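You operate a simulated robot arm through the tools that you are given. There is no shell and no other tool.

You run a simulated robot arm. Do the job below in one go: nothing can be reset, and whatever is moved stays where it is left.

TASK
Let the filter down through the raw water tap and turn the head to shut.
Fine: blend at 0, bypass open, inlet shut first; the inlet gauge falls to zero; leave tap and bypass open.

The check looks at the end state, three seconds after you hand in, the way a careful person would. Anything else that was tipped, shoved, dropped, spilled or broken makes it a failure.

THE ROBOT
A 7-joint arm with a four-finger gripper, fixed in place. Base frame: the origin is on the floor under the middle of its stand, x ahead of it, y to its left, z up. Readings come in m, degrees, newtons and seconds.
It reaches about 1.223 m from its shoulder. Its first joint turns from -69.0 to 172.0 degrees. Payload 3.67 kg.
The TCP is the grasp point between the finger pads, 0.028 m short of the fingertips. In the tool frame z runs along the fingers and y along their closing line. The gripper opens to 0.112 m; its body begins 0.073 m behind the TCP.
Orientation is that of the tool frame in the base frame, as [roll, pitch, yaw] about the fixed x, y, z axes, in that order (R = Rz(yaw) Ry(pitch) Rx(roll)). With the fingers straight down and closing along the base's y, the tool's x points along the base's -x, its y along +y and its z along -z.

THE INTERFACE
- The arm moves only by the tool nudge_tool. Its argument "motion" is text: rows parted by semicolons, each of 7 numbers parted by spaces: the turn, a rotation vector about the base's x, y, z in units of 5 degrees (1.0 is 5 degrees), then the shift along the base's x, y, z in units of 30 mm (1.0 is 30 mm), then the closure, from 0 (fully open) to 1 (shut). In form: rx ry rz tx ty tz hand; .... A call has 1 to 20 rows; each row shifts and turns the commanded pose from where the row before left it. A call with a number of a shift or a turn outside -1 to 1 is refused whole. Each row takes 0.2 s and may step no farther than 0.05 m and 8.6 degrees from the row before; otherwise, or with a gripper value out of range, the whole call is refused. A pose out of reach is approached as far as the arm can. The call stops where the force on the tool passes 50 N (or 10 N more than at its start, if that is more) or the arm is blocked; 0.2 s more then pass. Each finger travels about 0.1025 m/s and halts on what it meets, pressing with about 39 N; the grip force reading is that of the motor and also rises with nothing between the fingers. The clock runs only during rows and for 0.2 s after the last one: add rows that do not move to give the fingers time. It gives the time, the measured TCP pose, the force on the tool (base axes), the opening and the grip force at its end, in the units of the frame above (readings bear some noise), with the torque about the TCP (base axes, N m) and any sound that the robot's microphone picked up.
- Cameras (640 x 400 px; columns grow to the right, rows downward): "scene" is fixed at [0.0546, -0.6432, 1.6235]; the picture's right is [-0.17, -0.98, 0.00], its down [-0.79, 0.14, -0.60] and it looks along [0.59, -0.10, -0.80] (base axes); focal length 214 px, centre (320, 200). "wrist" rides on the gripper at [0.06, -0.018, -0.104] in the tool frame; the picture's right is [0.29, 0.96, 0.00], its down [-0.80, 0.24, -0.55] and it looks along [-0.53, 0.16, 0.83] (tool axes); focal length 234 px, centre (320, 200).
- snapshot(camera): a new picture of that camera. The clock stands still meanwhile.
- raise_lower(by): slides the trunk up (or, below 0, down) by that many m; the arm rides with it, the base frame stays. It gives what a move gives, with no picture.
- pixel_to_xyz(camera, pixels): for up to 12 pixels [column, row] of the newest picture of that camera ("zoom" is the newest enlarged one), the place [x, y, z] in the base frame of the surface seen there, good to about 0.002 m, but the place of the scene camera against the robot may be out by one fixed shift of up to 0.012 m in any direction. The clock stands still meanwhile.
- zoom(camera, box): a new picture of the part [left, top, right, bottom] of that camera's present view, enlarged. The clock stands still meanwhile.
- job_done(): hands the job in; it is judged then, once.

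Open the gripper and draw the arm clear of the work before you hand the job in, unless the task says otherwise.

The tools are called after "Emit:" as name(argument=value, ...) on one line, values as JSON. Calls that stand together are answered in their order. nudge_tool: Moves the arm, as the interface text tells. Its arguments: {"type":"object","properties":{"motion":{"type":"string"}},"required":["motion"]} The other tools are called the same way: raise_lower (by) moves the trunk up or down; snapshot (camera) takes a picture; pixel_to_xyz (camera, pixels) gives the place of the surface under pixels of a picture; zoom (camera, box) takes an enlarged picture of a part of a camera's view; job_done () hands the job in.

At the start:

```text
clock: 0.0
ee_pos: [0.7315, -0.0711, 1.5635]
tool_rot: [180.0, -0.1, -180.0]
force: [0.7, -0.3, -0.2]
ft_torque: [0.01, 0.01, -0.01]
finger_gap: 0.112
grasp_force: 0.0
trunk travel left (down, up): [-0.775, 0.065]
```

scene: 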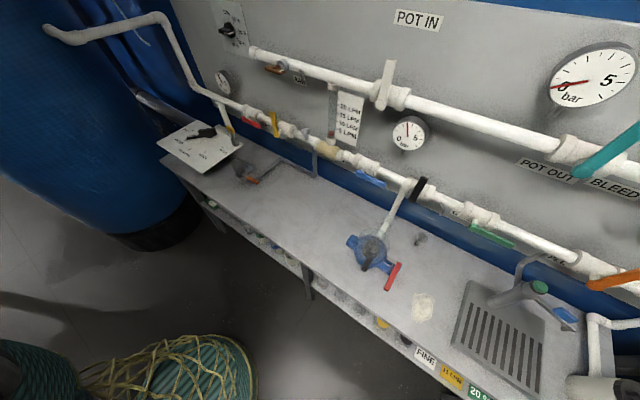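
wrist: 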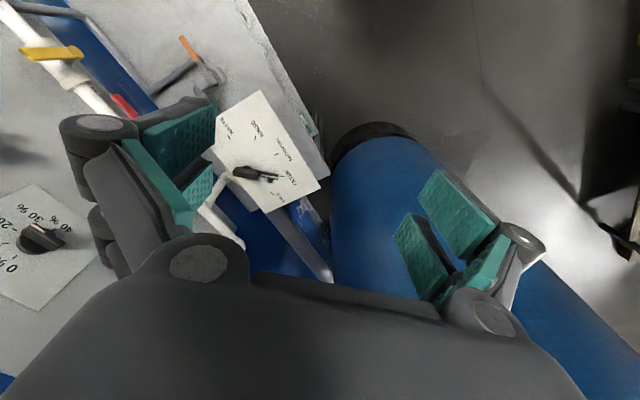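

I start by looking closely at the scene: the pictures show a panel with pipes, valves, gauges, a filter head with dial (around 200,145), and a blend knob (around 228,30). I zoom in on several parts.

Emit:
zoom(camera="scene", box=[140, 0, 300, 100])

Emit:
zoom(camera="scene", box=[140, 90, 300, 190])

Emit:
zoom(camera="scene", box=[240, 60, 400, 160])

Emit:
zoom(camera="scene", box=[300, 130, 460, 230])

Emit:
zoom(camera="scene", box=[320, 200, 480, 300])

Emit:
zoom(camera="scene", box=[440, 200, 640, 325])

Emit:
zoom(camera="scene", box=[480, 40, 640, 140])

Emit:
zoom(camera="scene", box=[480, 130, 640, 230])

Emit:
zoom(camera="scene", box=[380, 290, 556, 400])

```text
4.00 times, centred on (220, 50) of scene
```

zoom: 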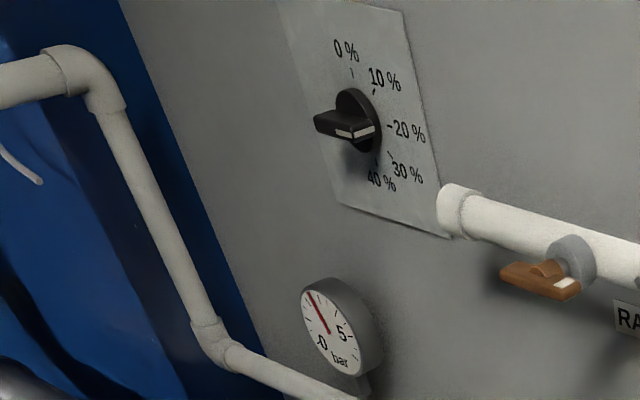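

```text
4.00 times, centred on (220, 140) of scene
```

zoom: 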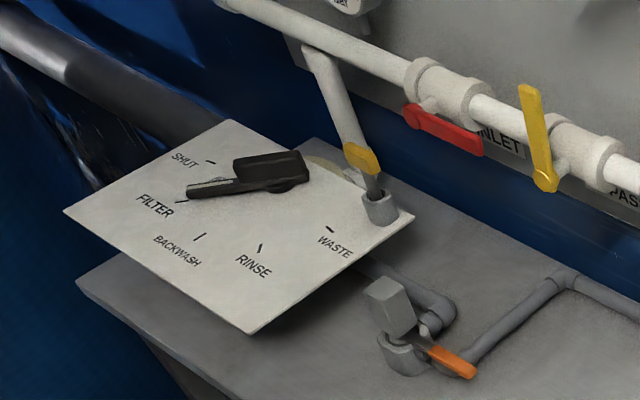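

```text
4.00 times, centred on (320, 110) of scene
```

zoom: 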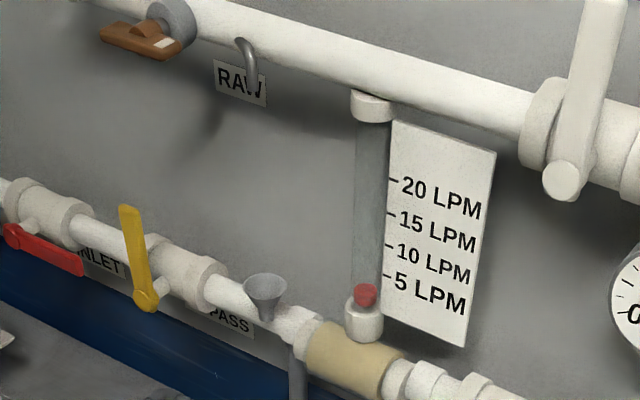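

```text
4.00 times, centred on (380, 180) of scene
```

zoom: 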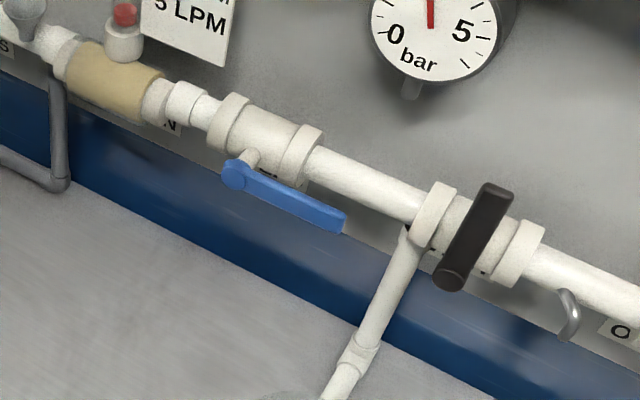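

```text
4.00 times, centred on (400, 250) of scene
```

zoom: 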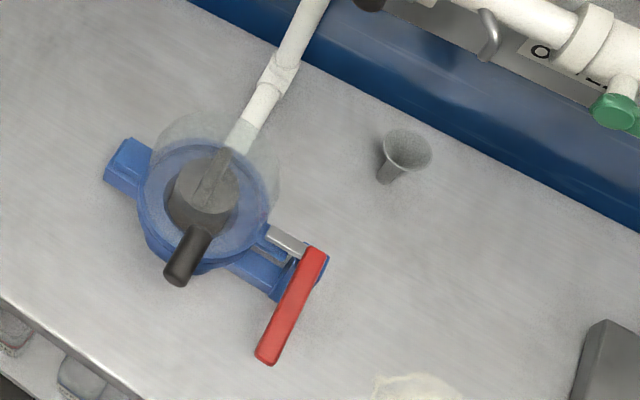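

```text
3.20 times, centred on (540, 262) of scene
```

zoom: 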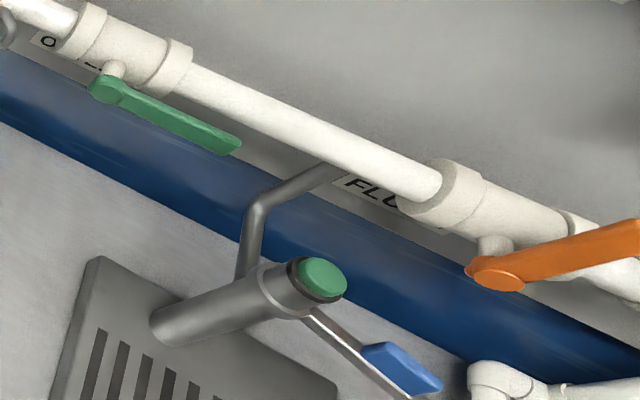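

```text
4.00 times, centred on (560, 90) of scene
```

zoom: 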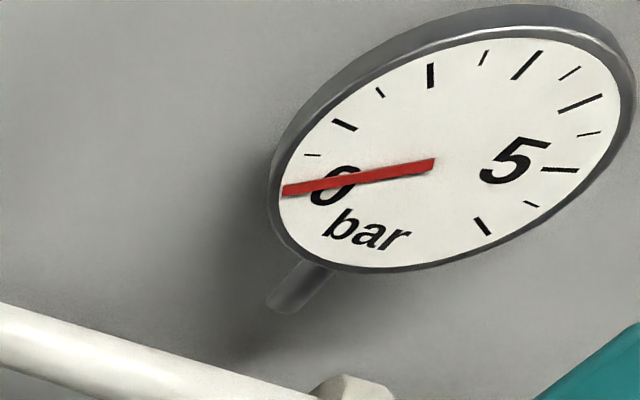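

```text
4.00 times, centred on (560, 180) of scene
```

zoom: 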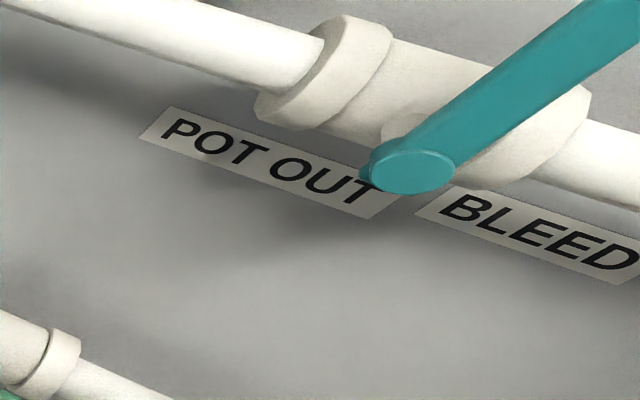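

```text
3.64 times, centred on (468, 345) of scene
```

zoom: 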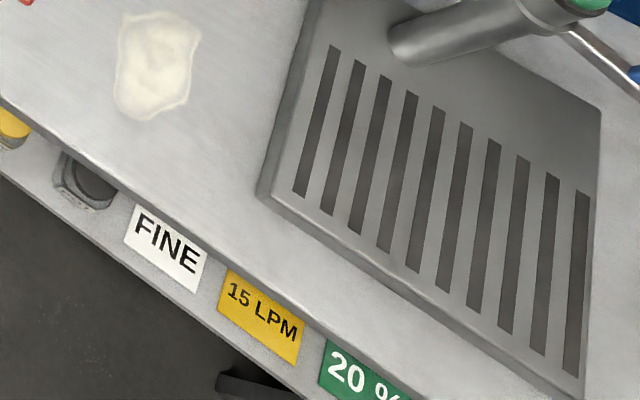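

The pictures show INLET (red lever along the pipe), BYPASS (yellow lever across it), RAW tap (brown lever) and the head dial. I zoom in tighter to read the labels and states.

Emit:
zoom(camera="scene", box=[230, 100, 310, 150])

Emit:
zoom(camera="scene", box=[250, 50, 330, 100])

Emit:
zoom(camera="scene", box=[150, 110, 250, 172])

Emit:
zoom(camera="scene", box=[200, 0, 264, 40])

Emit:
zoom(camera="scene", box=[200, 60, 264, 100])

Emit:
zoom(camera="scene", box=[380, 105, 444, 145])

Emit:
zoom(camera="scene", box=[400, 170, 480, 220])

Emit:
zoom(camera="wrist", box=[0, 0, 320, 200])

Emit:
zoom(camera="scene", box=[200, 150, 328, 230])

Emit:
zoom(camera="scene", box=[0, 0, 240, 150])

```text
8.00 times, centred on (270, 125) of scene
```

zoom: 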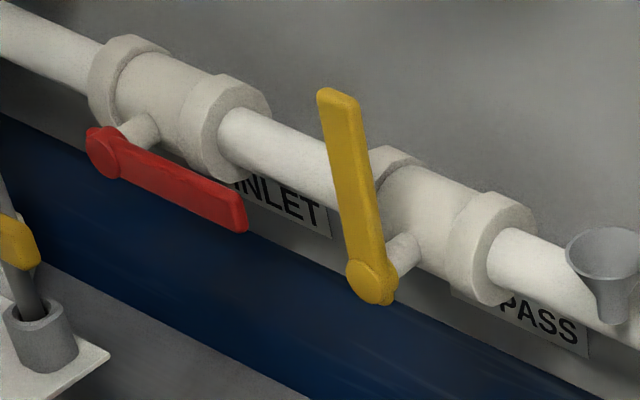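

```text
8.00 times, centred on (290, 75) of scene
```

zoom: 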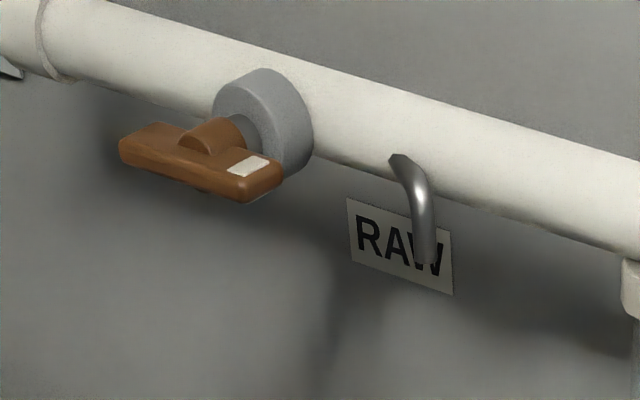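

```text
6.40 times, centred on (200, 141) of scene
```

zoom: 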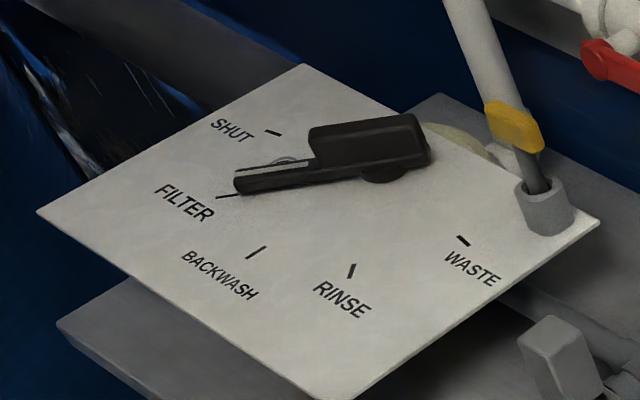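

```text
10.00 times, centred on (232, 20) of scene
```

zoom: 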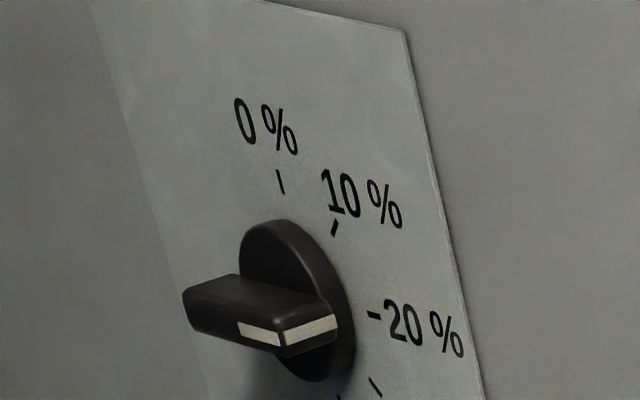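

```text
10.00 times, centred on (232, 80) of scene
```

zoom: 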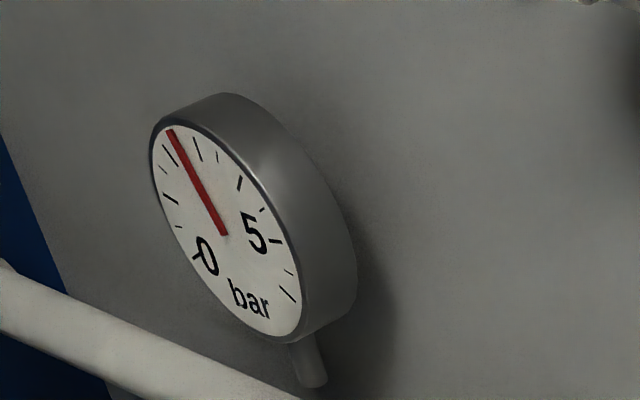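

```text
10.00 times, centred on (412, 125) of scene
```

zoom: 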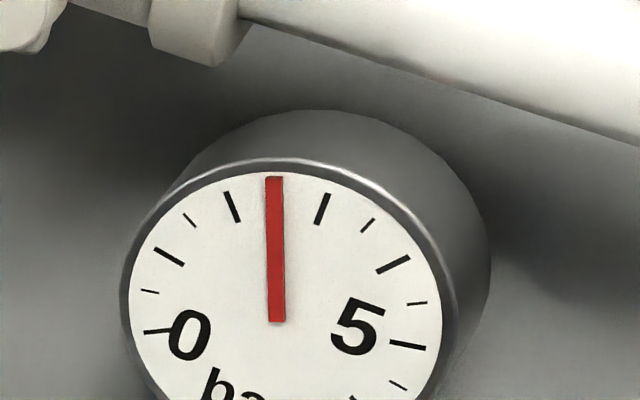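

```text
8.00 times, centred on (440, 195) of scene
```

zoom: 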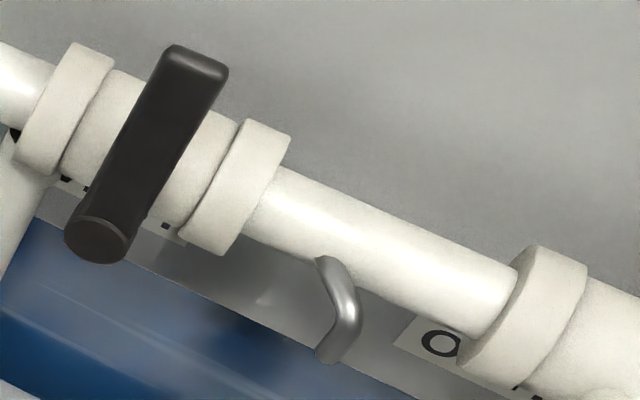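

```text
2.00 times, centred on (160, 100) of wrist
```

zoom: 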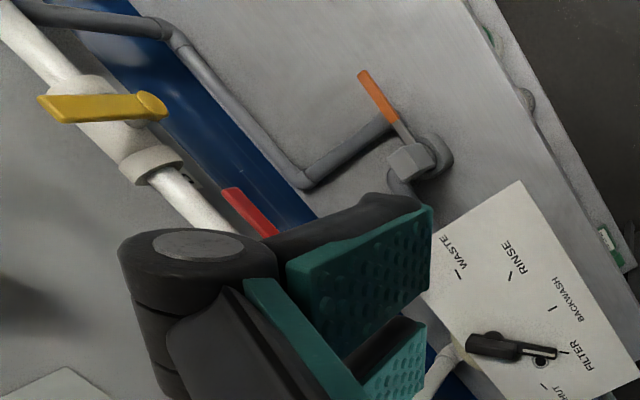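

```text
5.00 times, centred on (264, 190) of scene
```

zoom: 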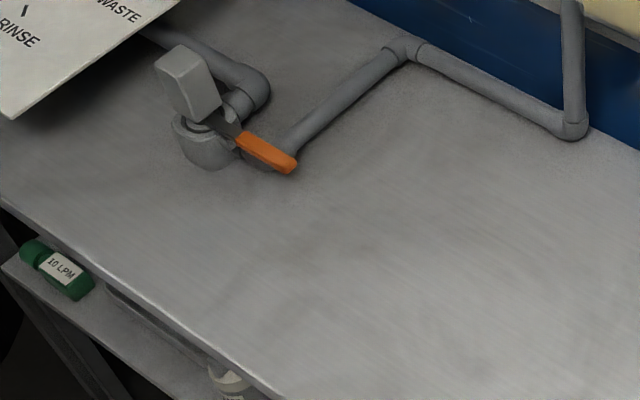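

```text
2.67 times, centred on (120, 75) of scene
```

zoom: 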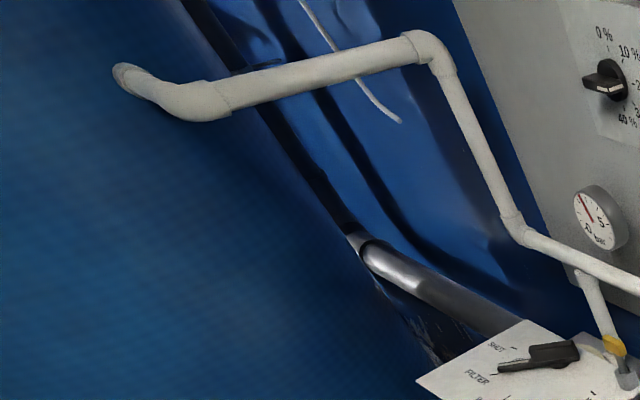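

The gauge at (222,80) reads pressure (~2 bar), head pointer is at FILTER. I get 3D positions of the key parts.

Emit:
pixel_to_xyz(camera="scene", pixels=[[230, 31], [222, 80], [275, 68], [300, 76], [260, 123], [276, 128], [274, 115], [190, 137], [205, 131], [180, 130], [230, 137], [245, 172]])

Emit:
zoom(camera="wrist", box=[200, 80, 328, 160])

Emit:
zoom(camera="wrist", box=[200, 130, 328, 210])

Emit:
zoom(camera="wrist", box=[0, 170, 128, 250])

```text
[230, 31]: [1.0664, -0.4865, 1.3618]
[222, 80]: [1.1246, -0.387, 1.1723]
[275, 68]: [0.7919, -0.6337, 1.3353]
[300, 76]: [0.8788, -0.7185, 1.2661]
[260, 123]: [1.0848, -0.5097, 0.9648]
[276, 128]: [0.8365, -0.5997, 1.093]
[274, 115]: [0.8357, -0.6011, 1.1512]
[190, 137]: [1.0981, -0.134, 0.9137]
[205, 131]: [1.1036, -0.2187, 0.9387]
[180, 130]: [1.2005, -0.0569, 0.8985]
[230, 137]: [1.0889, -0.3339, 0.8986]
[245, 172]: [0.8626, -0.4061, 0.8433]
```

```text
5.00 times, centred on (264, 120) of wrist
```

zoom: 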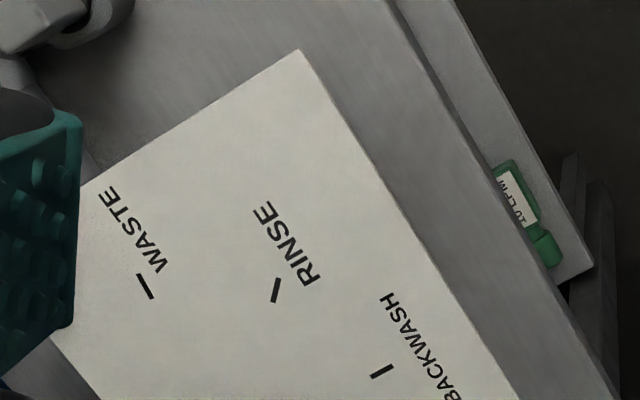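

```text
5.00 times, centred on (264, 170) of wrist
```

zoom: 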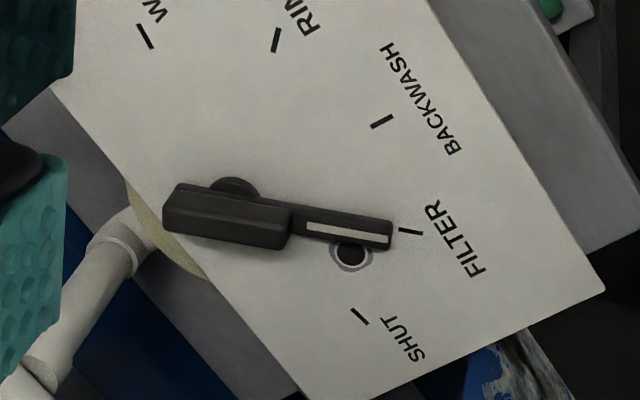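

```text
5.00 times, centred on (64, 210) of wrist
```

zoom: 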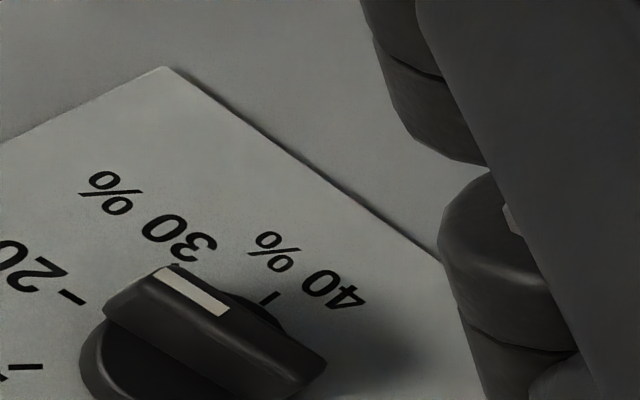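

I query more points to establish the panel plane, the pipes, and the levers precisely, using zooms.

Emit:
pixel_to_xyz(camera="scene", pixels=[[240, 10], [205, 15], [330, 40], [420, 60], [500, 100], [470, 170], [350, 130], [270, 95], [300, 110], [550, 200], [250, 110], [215, 40]])

Emit:
zoom(camera="scene", box=[230, 100, 310, 150])

Emit:
pixel_to_xyz(camera="zoom", pixels=[[105, 155], [170, 180], [230, 215], [140, 128], [340, 100], [350, 180], [370, 285], [400, 245], [290, 150], [60, 60], [430, 210], [290, 205]])

```text
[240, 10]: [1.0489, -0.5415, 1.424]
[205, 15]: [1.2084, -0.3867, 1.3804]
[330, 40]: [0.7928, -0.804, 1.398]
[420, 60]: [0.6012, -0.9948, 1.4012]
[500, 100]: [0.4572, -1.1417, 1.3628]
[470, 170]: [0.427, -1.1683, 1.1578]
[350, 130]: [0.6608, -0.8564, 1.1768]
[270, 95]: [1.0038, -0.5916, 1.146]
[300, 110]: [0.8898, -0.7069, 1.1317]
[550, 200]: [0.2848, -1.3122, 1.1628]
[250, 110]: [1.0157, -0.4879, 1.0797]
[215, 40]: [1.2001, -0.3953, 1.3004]
```

```text
8.00 times, centred on (270, 125) of scene
```

zoom: 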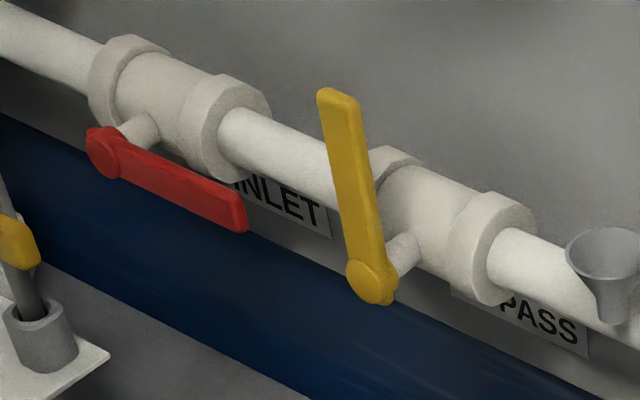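

```text
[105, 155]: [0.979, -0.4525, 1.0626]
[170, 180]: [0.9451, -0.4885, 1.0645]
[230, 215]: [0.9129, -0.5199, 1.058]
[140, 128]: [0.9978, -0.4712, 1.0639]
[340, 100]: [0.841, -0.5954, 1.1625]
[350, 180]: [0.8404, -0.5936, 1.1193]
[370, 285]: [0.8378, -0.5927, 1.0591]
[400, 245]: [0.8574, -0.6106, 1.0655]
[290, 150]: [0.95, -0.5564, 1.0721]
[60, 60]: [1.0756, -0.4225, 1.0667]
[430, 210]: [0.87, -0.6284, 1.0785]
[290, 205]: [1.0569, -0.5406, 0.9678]
```

Panel lies at about 45° (normal towards robot ≈ (-0.71, 0.70, 0)). Now I measure the blend plate ticks/knob and the RAW tap handle in zooms.

Emit:
zoom(camera="scene", box=[200, 10, 264, 50])

Emit:
pixel_to_xyz(camera="zoom", pixels=[[280, 80], [333, 130], [374, 216], [374, 286], [335, 310], [195, 205], [335, 235], [265, 190], [280, 245], [275, 130], [345, 220], [250, 205]])

Emit:
zoom(camera="scene", box=[250, 50, 330, 100])

Emit:
pixel_to_xyz(camera="zoom", pixels=[[130, 155], [215, 135], [250, 165], [270, 185], [180, 165], [260, 90], [300, 130], [400, 165], [425, 240], [425, 255], [350, 100], [240, 125]])

Emit:
pixel_to_xyz(camera="scene", pixels=[[150, 370], [230, 370], [40, 370], [170, 345], [110, 380], [60, 200], [150, 240], [300, 240], [320, 290], [230, 180], [570, 380], [610, 330]])

```text
10.00 times, centred on (232, 30) of scene
```

zoom: 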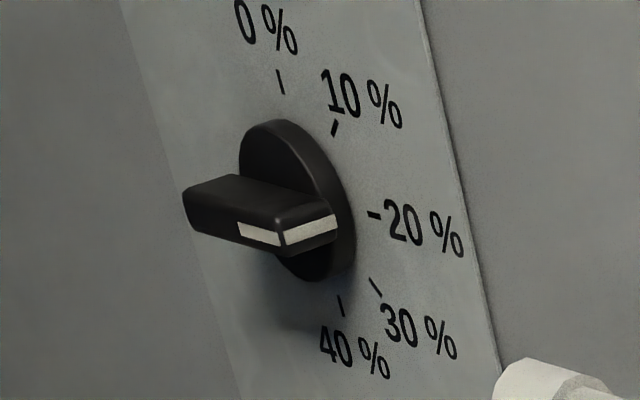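

```text
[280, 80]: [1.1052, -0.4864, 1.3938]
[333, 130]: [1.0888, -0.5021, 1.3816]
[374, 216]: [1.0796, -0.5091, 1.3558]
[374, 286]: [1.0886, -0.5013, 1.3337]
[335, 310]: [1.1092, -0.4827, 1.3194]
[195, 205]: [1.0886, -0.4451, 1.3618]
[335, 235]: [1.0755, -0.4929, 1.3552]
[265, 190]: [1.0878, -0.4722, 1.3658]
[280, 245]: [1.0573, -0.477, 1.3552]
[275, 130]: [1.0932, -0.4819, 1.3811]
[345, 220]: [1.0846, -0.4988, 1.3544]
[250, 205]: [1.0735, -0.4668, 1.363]
```

```text
8.00 times, centred on (290, 75) of scene
```

zoom: 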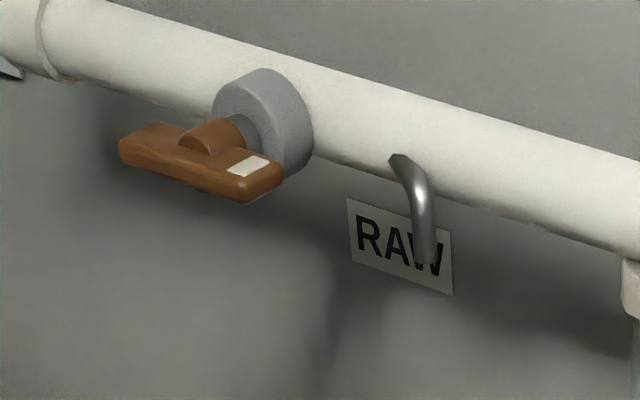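

```text
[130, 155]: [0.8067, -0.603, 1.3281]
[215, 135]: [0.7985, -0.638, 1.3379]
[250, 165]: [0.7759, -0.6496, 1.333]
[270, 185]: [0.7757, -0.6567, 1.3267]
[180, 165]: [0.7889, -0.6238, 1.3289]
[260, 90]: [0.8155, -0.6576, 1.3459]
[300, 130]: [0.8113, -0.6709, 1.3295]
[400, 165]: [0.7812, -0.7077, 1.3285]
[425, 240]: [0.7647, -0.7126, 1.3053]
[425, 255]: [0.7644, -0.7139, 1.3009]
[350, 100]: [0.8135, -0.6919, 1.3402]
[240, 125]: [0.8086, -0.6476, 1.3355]
```

```text
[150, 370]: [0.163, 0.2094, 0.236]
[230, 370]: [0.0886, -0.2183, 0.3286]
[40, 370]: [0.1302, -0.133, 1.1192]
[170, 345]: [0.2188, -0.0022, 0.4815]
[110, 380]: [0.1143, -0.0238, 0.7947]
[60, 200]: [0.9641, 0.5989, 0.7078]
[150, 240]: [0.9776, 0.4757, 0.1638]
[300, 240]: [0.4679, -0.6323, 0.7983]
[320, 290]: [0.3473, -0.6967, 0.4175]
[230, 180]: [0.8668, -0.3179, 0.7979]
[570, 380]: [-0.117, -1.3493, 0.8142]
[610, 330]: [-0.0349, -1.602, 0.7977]
```

The blend scale is 45° per step with 0% up, knob bar axis at about panel coords u=-0.435, z=1.357; the bar now points about 20-30%. I first yaw the tool by -45° so it lines up with the panel.

Emit:
nudge_tool(motion="0 0 -1 0 0 0 0; 0 0 -1 0 0 0 0; 0 0 -1 0 0 0 0; 0 0 -1 0 0 0 0; 0 0 -1 0 0 0 0; 0 0 -1 0 0 0 0; 0 0 -1 0 0 0 0; 0 0 -1 0 0 0 0; 0 0 -1 0 0 0 0")

```text
clock: 2.0
ee_pos: [0.7312, -0.0706, 1.5625]
tool_rot: [180.0, 0.0, 134.8]
force: [-0.6, -0.1, 0.9]
ft_torque: [0.01, 0.01, 0.01]
finger_gap: 0.1121
grasp_force: 0.0
trunk travel left (down, up): [-0.775, 0.065]
```

Yaw worked. Now I tilt the fingers up toward the panel, about the panel's horizontal axis, first 45°.

Emit:
nudge_tool(motion="-0.9055 -0.9132 0 0 0 0 0; -0.9055 -0.9132 0 0 0 0 0; -0.9055 -0.9132 0 0 0 0 0; -0.9055 -0.9132 0 0 0 0 0; -0.9055 -0.9132 0 0 0 0 0; -0.9055 -0.9132 0 0 0 0 0; -0.9055 -0.9132 0 0 0 0 0")

Emit:
snapshot(camera="wrist")

Emit:
snapshot(camera="scene")

```text
clock: 3.6
ee_pos: [0.7304, -0.0746, 1.5625]
tool_rot: [179.6, 45.0, 134.9]
force: [-0.3, 0.3, -1.1]
ft_torque: [0.0, 0.02, 0.05]
finger_gap: 0.1118
grasp_force: 0.0
trunk travel left (down, up): [-0.775, 0.065]
```

```text
taken
```

wrist: 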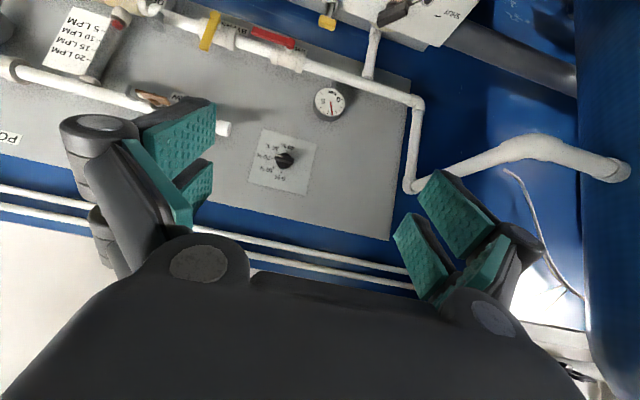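

```text
taken
```

scene: 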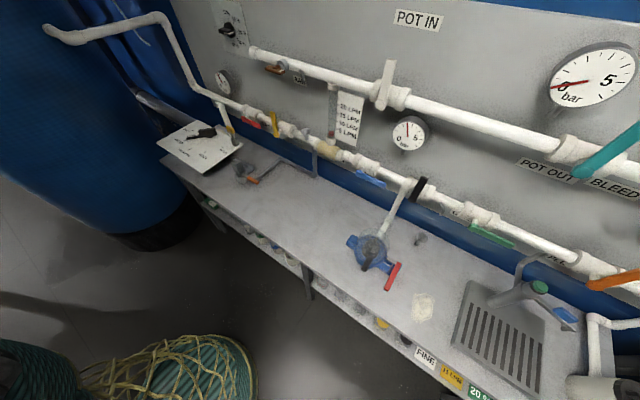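

The wrist camera now views the panel (upside-down). I zoom into the knob, levers, gauge and RAW tap.

Emit:
zoom(camera="wrist", box=[240, 120, 336, 180])

Emit:
pixel_to_xyz(camera="zoom", pixels=[[320, 260], [300, 260], [340, 265], [300, 230], [340, 240], [310, 340], [330, 180], [200, 230], [230, 310], [250, 170]])

Emit:
zoom(camera="wrist", box=[180, 0, 340, 100])

Emit:
zoom(camera="wrist", box=[300, 70, 364, 130])

Emit:
zoom(camera="wrist", box=[0, 0, 240, 150])

Emit:
zoom(camera="wrist", box=[320, 0, 480, 100])

```text
6.67 times, centred on (288, 150) of wrist
```

zoom: 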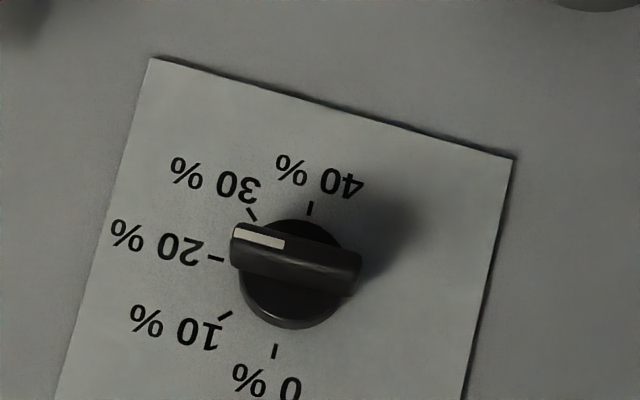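

```text
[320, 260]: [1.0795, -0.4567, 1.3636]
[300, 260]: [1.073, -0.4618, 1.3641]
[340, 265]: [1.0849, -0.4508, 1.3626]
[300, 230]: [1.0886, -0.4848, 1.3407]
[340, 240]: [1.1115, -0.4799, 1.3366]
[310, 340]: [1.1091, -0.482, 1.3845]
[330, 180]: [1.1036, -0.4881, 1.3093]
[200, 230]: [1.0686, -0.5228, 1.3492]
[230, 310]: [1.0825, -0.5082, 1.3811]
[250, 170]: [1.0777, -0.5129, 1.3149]
```

```text
4.00 times, centred on (260, 50) of wrist
```

zoom: 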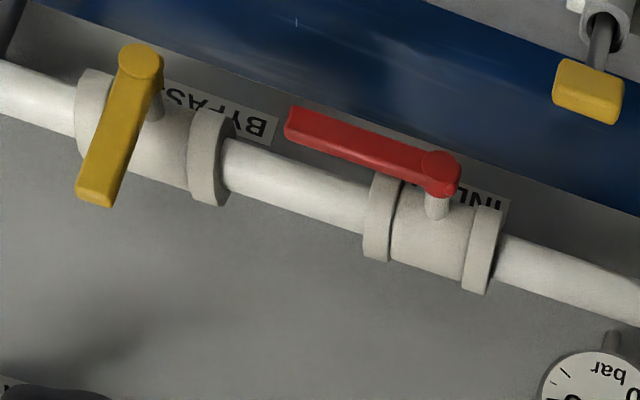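

```text
6.67 times, centred on (332, 100) of wrist
```

zoom: 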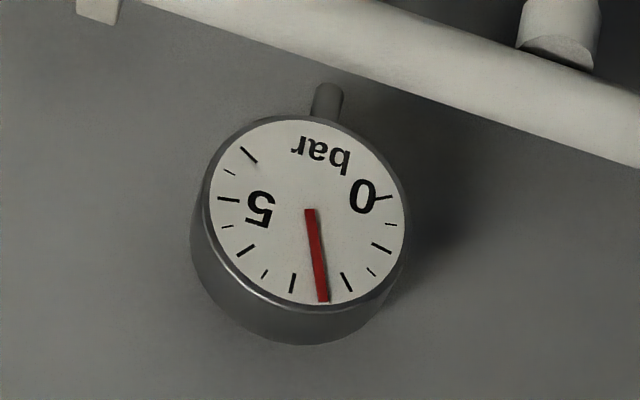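

```text
2.67 times, centred on (120, 75) of wrist
```

zoom: 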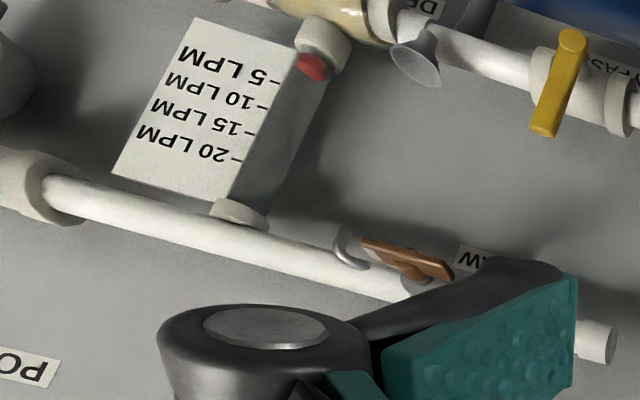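

```text
4.00 times, centred on (400, 50) of wrist
```

zoom: 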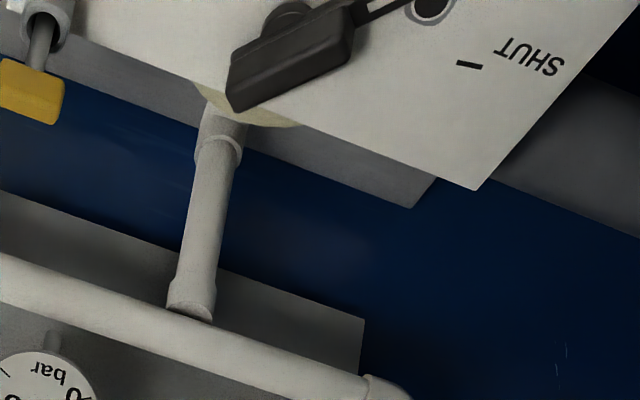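

The knob bar is horizontal, i.e. at 20%, and red (INLET) is along, yellow (BYPASS) across the pipe. I measure the pipe end near the knob and the RAW tap from the wrist view.

Emit:
pixel_to_xyz(camera="wrist", pixels=[[222, 128], [226, 128], [218, 124], [160, 98], [150, 95], [330, 103], [282, 160], [313, 158], [262, 130]])

Emit:
pixel_to_xyz(camera="scene", pixels=[[250, 50], [254, 52], [258, 56], [253, 58], [262, 52], [268, 55], [222, 85], [210, 75]])

```text
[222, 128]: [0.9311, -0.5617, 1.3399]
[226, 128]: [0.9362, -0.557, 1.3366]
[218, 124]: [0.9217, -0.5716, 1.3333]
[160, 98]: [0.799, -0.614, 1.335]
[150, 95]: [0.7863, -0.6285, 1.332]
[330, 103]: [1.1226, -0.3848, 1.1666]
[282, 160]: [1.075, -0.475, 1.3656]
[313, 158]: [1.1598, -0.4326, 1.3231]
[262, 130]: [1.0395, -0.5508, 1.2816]
```

```text
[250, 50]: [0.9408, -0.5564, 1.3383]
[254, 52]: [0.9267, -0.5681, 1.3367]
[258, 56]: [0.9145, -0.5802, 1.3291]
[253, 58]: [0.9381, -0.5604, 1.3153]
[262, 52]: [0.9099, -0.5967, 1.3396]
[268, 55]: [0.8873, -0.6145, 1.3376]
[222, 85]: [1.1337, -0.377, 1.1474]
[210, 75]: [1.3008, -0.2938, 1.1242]
```

The nearest obstacle (pipe end) is 0.165 m right of the knob axis, so there is room. I finish the tilt to horizontal while lowering the TCP to the knob height.

Emit:
nudge_tool(motion="-0.9055 -0.9132 0 0 0 -0.9786 0; -0.9055 -0.9132 0 0 0 -0.9786 0; -0.9055 -0.9132 0 0 0 -0.9786 0; -0.9055 -0.9132 0 0 0 -0.9786 0; -0.9055 -0.9132 0 0 0 -0.9786 0; -0.9055 -0.9132 0 0 0 -0.9786 0; -0.9055 -0.9132 0 0 0 -0.9786 0")

Emit:
snapshot(camera="wrist")

```text
clock: 5.4
ee_pos: [0.7324, -0.1035, 1.389]
tool_rot: [120.5, 83.2, 73.3]
force: [0.0, 0.0, 0.9]
ft_torque: [0.0, 0.06, 0.04]
finger_gap: 0.1119
grasp_force: 0.0
trunk travel left (down, up): [-0.775, 0.065]
stopped in row 7: the arm was blocked; the commanded pose is now the measured one
```

```text
taken
```

wrist: 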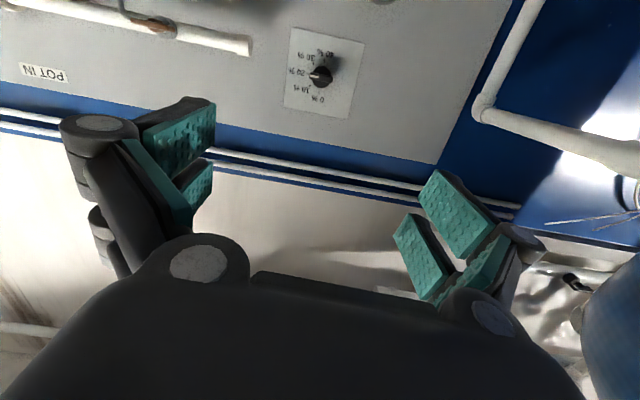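

The arm was blocked near the end of the tilt (likely a joint limit with the arm folded). I move forward toward the panel by ~0.2 m to unfold the arm, then fix the orientation.

Emit:
nudge_tool(motion="0 0 0 0.8 -0.8 0 0; 0 0 0 0.8 -0.8 0 0; 0 0 0 0.8 -0.8 0 0; 0 0 0 0.8 -0.8 0 0; 0 0 0 0.8 -0.8 0 0")

```text
clock: 6.6
ee_pos: [0.8517, -0.2782, 1.4026]
tool_rot: [124.7, 76.1, 74.1]
force: [-0.4, -0.3, -0.6]
ft_torque: [-0.01, -0.03, -0.02]
finger_gap: 0.1122
grasp_force: 0.1
trunk travel left (down, up): [-0.775, 0.065]
stopped in row 5: the arm was blocked; the commanded pose is now the measured one
```

Blocked again with drift; I look at both pictures to understand the arm's configuration.

Emit:
snapshot(camera="scene")

Emit:
snapshot(camera="wrist")

```text
taken
```

scene: 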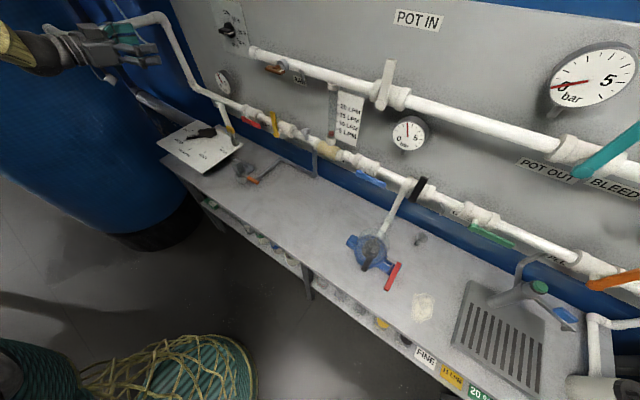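

```text
taken
```

wrist: 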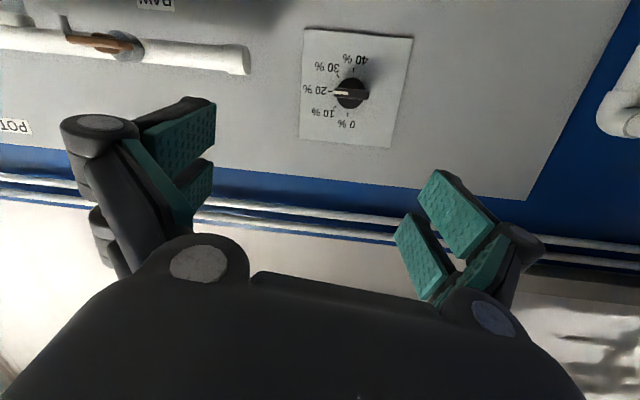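

The forearm is now visible at top-left (10-60, 30-70). I measure points on it to infer the arm's posture.

Emit:
zoom(camera="scene", box=[0, 0, 176, 110])

Emit:
pixel_to_xyz(camera="scene", pixels=[[5, 50], [20, 55], [40, 55], [60, 35], [60, 50], [80, 45], [100, 50], [125, 35], [150, 55], [15, 100], [40, 370], [15, 380]])

```text
3.64 times, centred on (88, 55) of scene
```

zoom: 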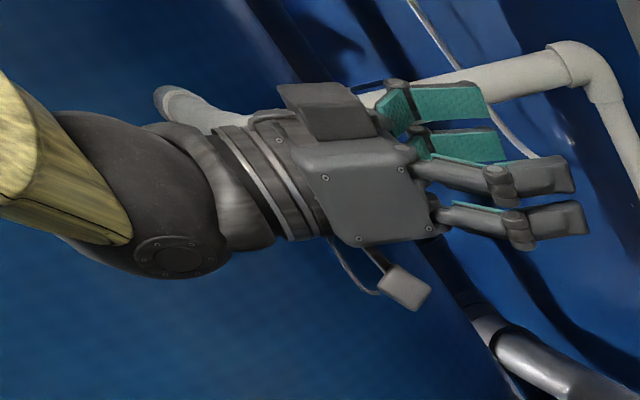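

```text
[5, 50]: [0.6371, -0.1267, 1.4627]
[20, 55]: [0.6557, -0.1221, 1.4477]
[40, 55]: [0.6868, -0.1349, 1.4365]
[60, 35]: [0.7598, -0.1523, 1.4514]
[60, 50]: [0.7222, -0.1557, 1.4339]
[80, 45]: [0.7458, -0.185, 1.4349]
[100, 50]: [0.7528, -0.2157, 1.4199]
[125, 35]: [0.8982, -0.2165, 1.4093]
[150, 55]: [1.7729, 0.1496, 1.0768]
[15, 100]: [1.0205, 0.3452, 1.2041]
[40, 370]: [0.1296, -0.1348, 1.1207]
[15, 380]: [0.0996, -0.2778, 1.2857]
```

The forearm comes down steeply from a high elbow, so the wrist is at its limit for a horizontal hand. I lower the trunk a little (0.1 m) to test, as that will flatten the forearm afterwards.

Emit:
raise_lower(by=-0.1)

```text
clock: 8.0
ee_pos: [0.8501, -0.2759, 1.3036]
tool_rot: [124.0, 76.1, 73.5]
force: [-0.5, -0.4, 0.0]
ft_torque: [0.01, -0.02, 0.04]
finger_gap: 0.1119
grasp_force: 0.1
trunk travel left (down, up): [-0.675, 0.165]
```

The trunk lowered cleanly. I lower another 0.2 m, keeping well clear (tips about 0.3 m from the panel).

Emit:
raise_lower(by=-0.2)

Emit:
nudge_tool(motion="0 0 0 0 0 1 0; 0 0 0 0 0 1 0; 0 0 0 0 0 1 0; 0 0 0 0 0 1 0; 0 0 0 0 0 1 0; 0 0 0 0 0 1 0; 0 0 0 0 0 1 0")

```text
clock: 10.1
ee_pos: [0.8491, -0.2759, 1.1034]
tool_rot: [124.3, 76.1, 73.8]
force: [0.3, 0.2, -0.2]
ft_torque: [0.02, 0.01, 0.01]
finger_gap: 0.1121
grasp_force: 0.0
trunk travel left (down, up): [-0.475, 0.365]
```

```text
clock: 11.9
ee_pos: [0.8506, -0.339, 1.2961]
tool_rot: [131.5, 70.5, 78.2]
force: [-0.1, 0.1, -0.4]
ft_torque: [0.01, -0.02, 0.01]
finger_gap: 0.1121
grasp_force: 0.0
trunk travel left (down, up): [-0.475, 0.365]
stopped in row 7: the arm was blocked; the commanded pose is now the measured one
```

Still drifting: the measured pose shows the hand rolled about its own axis by ~-14°, the direction I want anyway for gripping the horizontal knob bar. I try rolling in that direction about the finger axis to see if it frees the arm.

Emit:
nudge_tool(motion="0.727 -0.918 -0.265 0 0 0 0; 0.727 -0.918 -0.265 0 0 0 0; 0.727 -0.918 -0.265 0 0 0 0; 0.727 -0.918 -0.265 0 0 0 0; 0.727 -0.918 -0.265 0 0 0 0; 0.727 -0.918 -0.265 0 0 0 0")

```text
clock: 13.5
ee_pos: [0.841, -0.3939, 1.2925]
tool_rot: [110.2, 32.7, 48.7]
force: [-0.3, -0.5, 1.3]
ft_torque: [0.0, -0.03, 0.05]
finger_gap: 0.1123
grasp_force: 0.0
trunk travel left (down, up): [-0.475, 0.365]
stopped in row 6: the arm was blocked; the commanded pose is now the measured one
```

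The roll tracked partly but y drifted again. I look at the arm's posture in the scene picture.

Emit:
snapshot(camera="scene")

Emit:
zoom(camera="scene", box=[0, 0, 208, 130])

Emit:
snapshot(camera="wrist")

```text
taken
```

scene: 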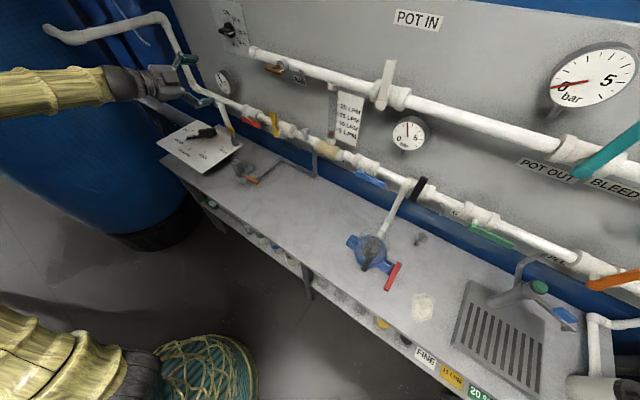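

```text
3.08 times, centred on (104, 65) of scene
```

zoom: 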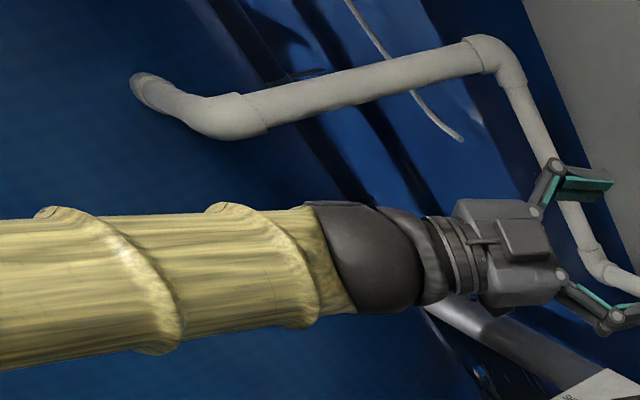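

```text
taken
```

wrist: 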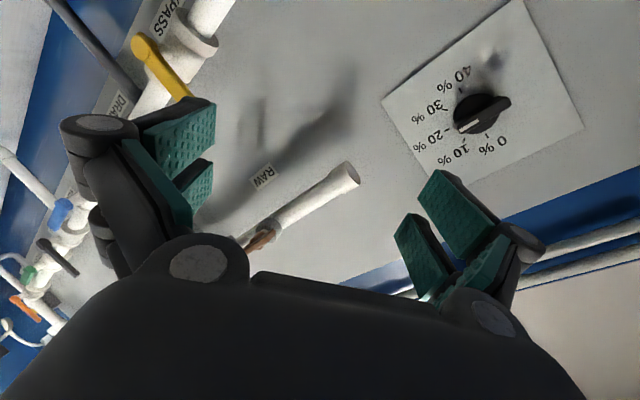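

The forearm and hand are now in line (wrist straight), which is the singular pose. I measure forearm and shoulder points to choose the trunk height.

Emit:
pixel_to_xyz(camera="scene", pixels=[[5, 95], [40, 92], [80, 85], [100, 85], [118, 85], [150, 78], [165, 80], [30, 350], [70, 370], [100, 380], [130, 380], [10, 310]])

```text
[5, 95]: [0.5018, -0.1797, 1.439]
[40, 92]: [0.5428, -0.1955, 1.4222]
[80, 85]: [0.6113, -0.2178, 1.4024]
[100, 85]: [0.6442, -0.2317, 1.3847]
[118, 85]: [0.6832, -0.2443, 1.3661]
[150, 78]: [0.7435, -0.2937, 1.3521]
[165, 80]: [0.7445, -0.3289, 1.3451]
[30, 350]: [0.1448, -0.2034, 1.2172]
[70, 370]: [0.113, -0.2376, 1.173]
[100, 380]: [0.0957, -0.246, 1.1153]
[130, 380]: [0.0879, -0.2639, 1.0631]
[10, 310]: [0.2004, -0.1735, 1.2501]
```

The analysis suggests the forearm-roll joint was at its limit because the forearm slopes down; rolling the other way (camera to the right) should free the wrist, and a lower trunk lifts the forearm slope. I roll the hand back the opposite way about the finger axis.

Emit:
nudge_tool(motion="-0.7275 0.949 0.363 0 0 0 0; -0.7275 0.949 0.363 0 0 0 0; -0.7275 0.949 0.363 0 0 0 0; -0.7275 0.949 0.363 0 0 0 0; -0.7275 0.949 0.363 0 0 0 0; -0.7275 0.949 0.363 0 0 0 0; -0.7275 0.949 0.363 0 0 0 0; -0.7275 0.949 0.363 0 0 0 0; -0.7275 0.949 0.363 0 0 0 0; -0.7275 0.949 0.363 0 0 0 0")

```text
clock: 15.9
ee_pos: [0.8299, -0.453, 1.2809]
tool_rot: [-173.9, 68.3, 133.3]
force: [0.6, 0.7, 1.2]
ft_torque: [-0.03, -0.04, 0.0]
finger_gap: 0.112
grasp_force: 0.0
trunk travel left (down, up): [-0.475, 0.365]
stopped in row 10: the arm was blocked; the commanded pose is now the measured one
```

y drifted again while only rolling. I send a few motionless rows to see whether the arm holds still or creeps.

Emit:
nudge_tool(motion="0 0 0 0 0 0 0; 0 0 0 0 0 0 0; 0 0 0 0 0 0 0; 0 0 0 0 0 0 0; 0 0 0 0 0 0 0")

Emit:
snapshot(camera="scene")

Emit:
snapshot(camera="wrist")

```text
clock: 17.1
ee_pos: [0.8295, -0.4516, 1.2803]
tool_rot: [-173.5, 68.4, 133.7]
force: [-0.1, 1.0, 0.8]
ft_torque: [-0.03, -0.05, 0.02]
finger_gap: 0.1119
grasp_force: 0.1
trunk travel left (down, up): [-0.475, 0.365]
```

```text
taken
```

scene: 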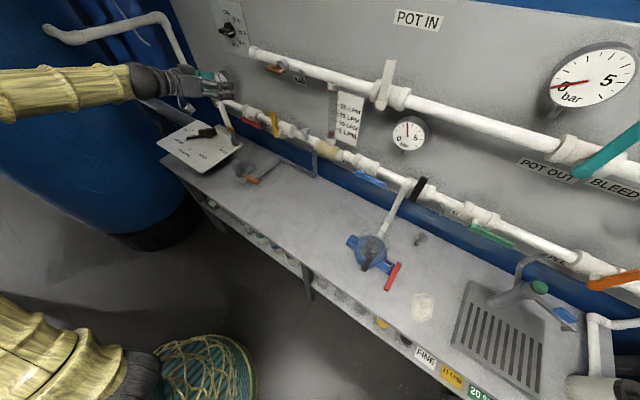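

```text
taken
```

wrist: 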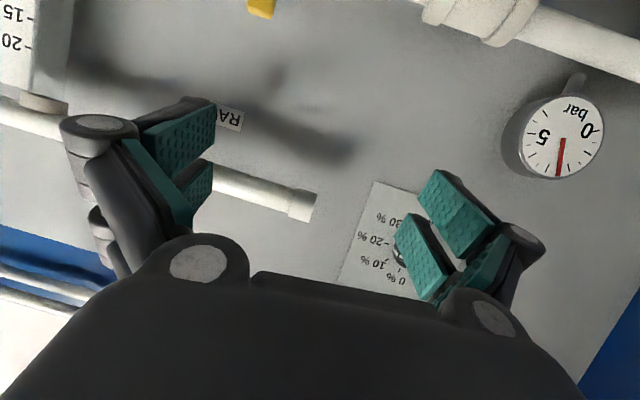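

The arm holds still; scene point (135,375) shows the shoulder link swung far to the right (first joint at its -69° limit), which explains the blocking. I fold the hand back down about the wrist centre to recover freedom.

Emit:
nudge_tool(motion="0.99 0.744 0 -0.397 0.53 -0.449 0; 0.99 0.744 0 -0.397 0.53 -0.449 0; 0.99 0.744 0 -0.397 0.53 -0.449 0; 0.99 0.744 0 -0.397 0.53 -0.449 0; 0.99 0.744 0 -0.397 0.53 -0.449 0; 0.99 0.744 0 -0.397 0.53 -0.449 0; 0.99 0.744 0 -0.397 0.53 -0.449 0; 0.99 0.744 0 -0.397 0.53 -0.449 0; 0.99 0.744 0 -0.397 0.53 -0.449 0; 0.99 0.744 0 -0.397 0.53 -0.449 0; 0.99 0.744 0 -0.397 0.53 -0.449 0")

Emit:
snapshot(camera="scene")

```text
clock: 19.5
ee_pos: [0.6993, -0.2725, 1.1314]
tool_rot: [-179.7, 0.4, 129.4]
force: [0.1, -0.6, -0.9]
ft_torque: [0.02, 0.02, 0.0]
finger_gap: 0.1122
grasp_force: 0.0
trunk travel left (down, up): [-0.475, 0.365]
```

```text
taken
```

scene: 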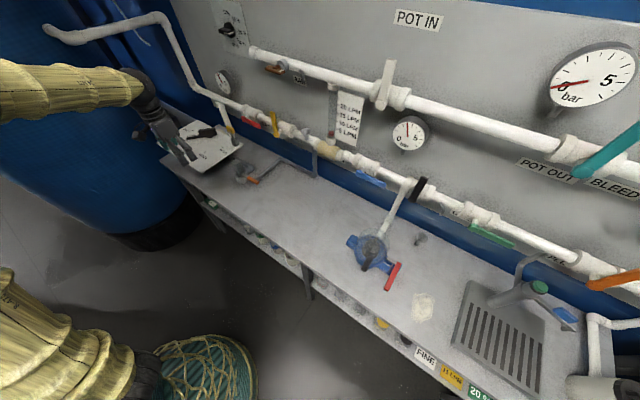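

That moved freely: hand straight down at (0.70,-0.27,1.13). I measure the shoulder/upper arm points again.

Emit:
pixel_to_xyz(camera="scene", pixels=[[10, 300], [30, 340], [70, 370], [110, 370], [140, 370], [150, 385], [5, 90], [60, 85], [120, 85], [140, 85], [160, 100], [180, 145]])

Emit:
zoom(camera="scene", box=[0, 250, 240, 400])

```text
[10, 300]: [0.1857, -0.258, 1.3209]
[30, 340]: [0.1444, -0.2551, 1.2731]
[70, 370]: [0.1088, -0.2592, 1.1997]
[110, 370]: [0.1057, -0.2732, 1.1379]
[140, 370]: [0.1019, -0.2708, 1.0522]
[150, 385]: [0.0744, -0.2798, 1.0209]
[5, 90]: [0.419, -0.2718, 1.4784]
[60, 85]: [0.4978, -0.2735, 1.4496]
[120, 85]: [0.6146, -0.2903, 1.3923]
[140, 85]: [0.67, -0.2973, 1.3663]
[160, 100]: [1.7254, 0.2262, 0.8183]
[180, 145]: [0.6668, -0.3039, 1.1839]
```

```text
2.67 times, centred on (120, 325) of scene
```

zoom: 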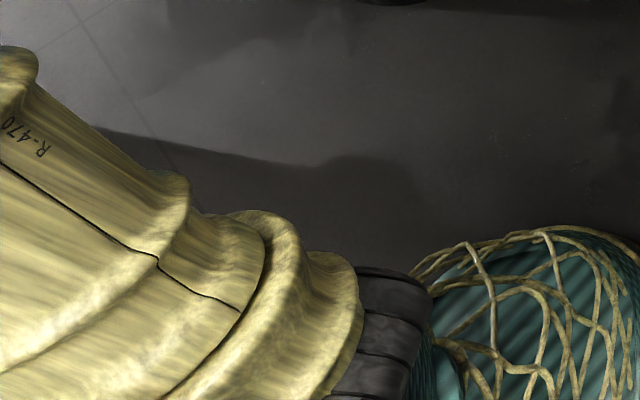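

The arm now lies in a clean vertical plane (shoulder ≈ (0.05,-0.2,1.0), elbow up). I undo the hand yaw and extend slightly, then I will swing the hand up about the wrist centre with the camera to the right, which should keep the wrist joints near their middle.

Emit:
nudge_tool(motion="0 0 1 0.333 0.19 -0.03 0; 0 0 1 0.333 0.19 -0.03 0; 0 0 1 0.333 0.19 -0.03 0; 0 0 1 0.333 0.19 -0.03 0; 0 0 1 0.333 0.19 -0.03 0; 0 0 1 0.333 0.19 -0.03 0; 0 0 1 0.333 0.19 -0.03 0; 0 0 1 0.333 0.19 -0.03 0; 0 0 1 0.333 0.19 -0.03 0; 0 0 1 0.333 0.19 -0.03 0")

```text
clock: 21.7
ee_pos: [0.7985, -0.2185, 1.1241]
tool_rot: [-179.8, 0.5, 179.6]
force: [0.7, 0.4, -0.7]
ft_torque: [0.02, 0.0, -0.01]
finger_gap: 0.1118
grasp_force: 0.0
trunk travel left (down, up): [-0.475, 0.365]
```

Clean move. Now I swing the hand up about the wrist centre (axis (-0.86,-0.36,0.36)), first 9 of 17 rows.

Emit:
nudge_tool(motion="-0.999 -0.4133 0.4133 0.295 -0.677 0.035 0; -0.999 -0.4133 0.4133 0.316 -0.660 0.103 0; -0.999 -0.4133 0.4133 0.334 -0.636 0.173 0; -0.999 -0.4133 0.4133 0.349 -0.605 0.238 0; -0.999 -0.4133 0.4133 0.361 -0.569 0.304 0; -0.999 -0.4133 0.4133 0.368 -0.527 0.363 0; -0.999 -0.4133 0.4133 0.372 -0.479 0.422 0; -0.999 -0.4133 0.4133 0.373 -0.426 0.474 0; -0.999 -0.4133 0.4133 0.369 -0.371 0.522 0")

```text
clock: 23.7
ee_pos: [0.8932, -0.3646, 1.2023]
tool_rot: [-131.8, 9.9, -155.9]
force: [-0.5, 0.1, 0.7]
ft_torque: [-0.04, 0.01, -0.01]
finger_gap: 0.1119
grasp_force: 0.1
trunk travel left (down, up): [-0.475, 0.365]
```

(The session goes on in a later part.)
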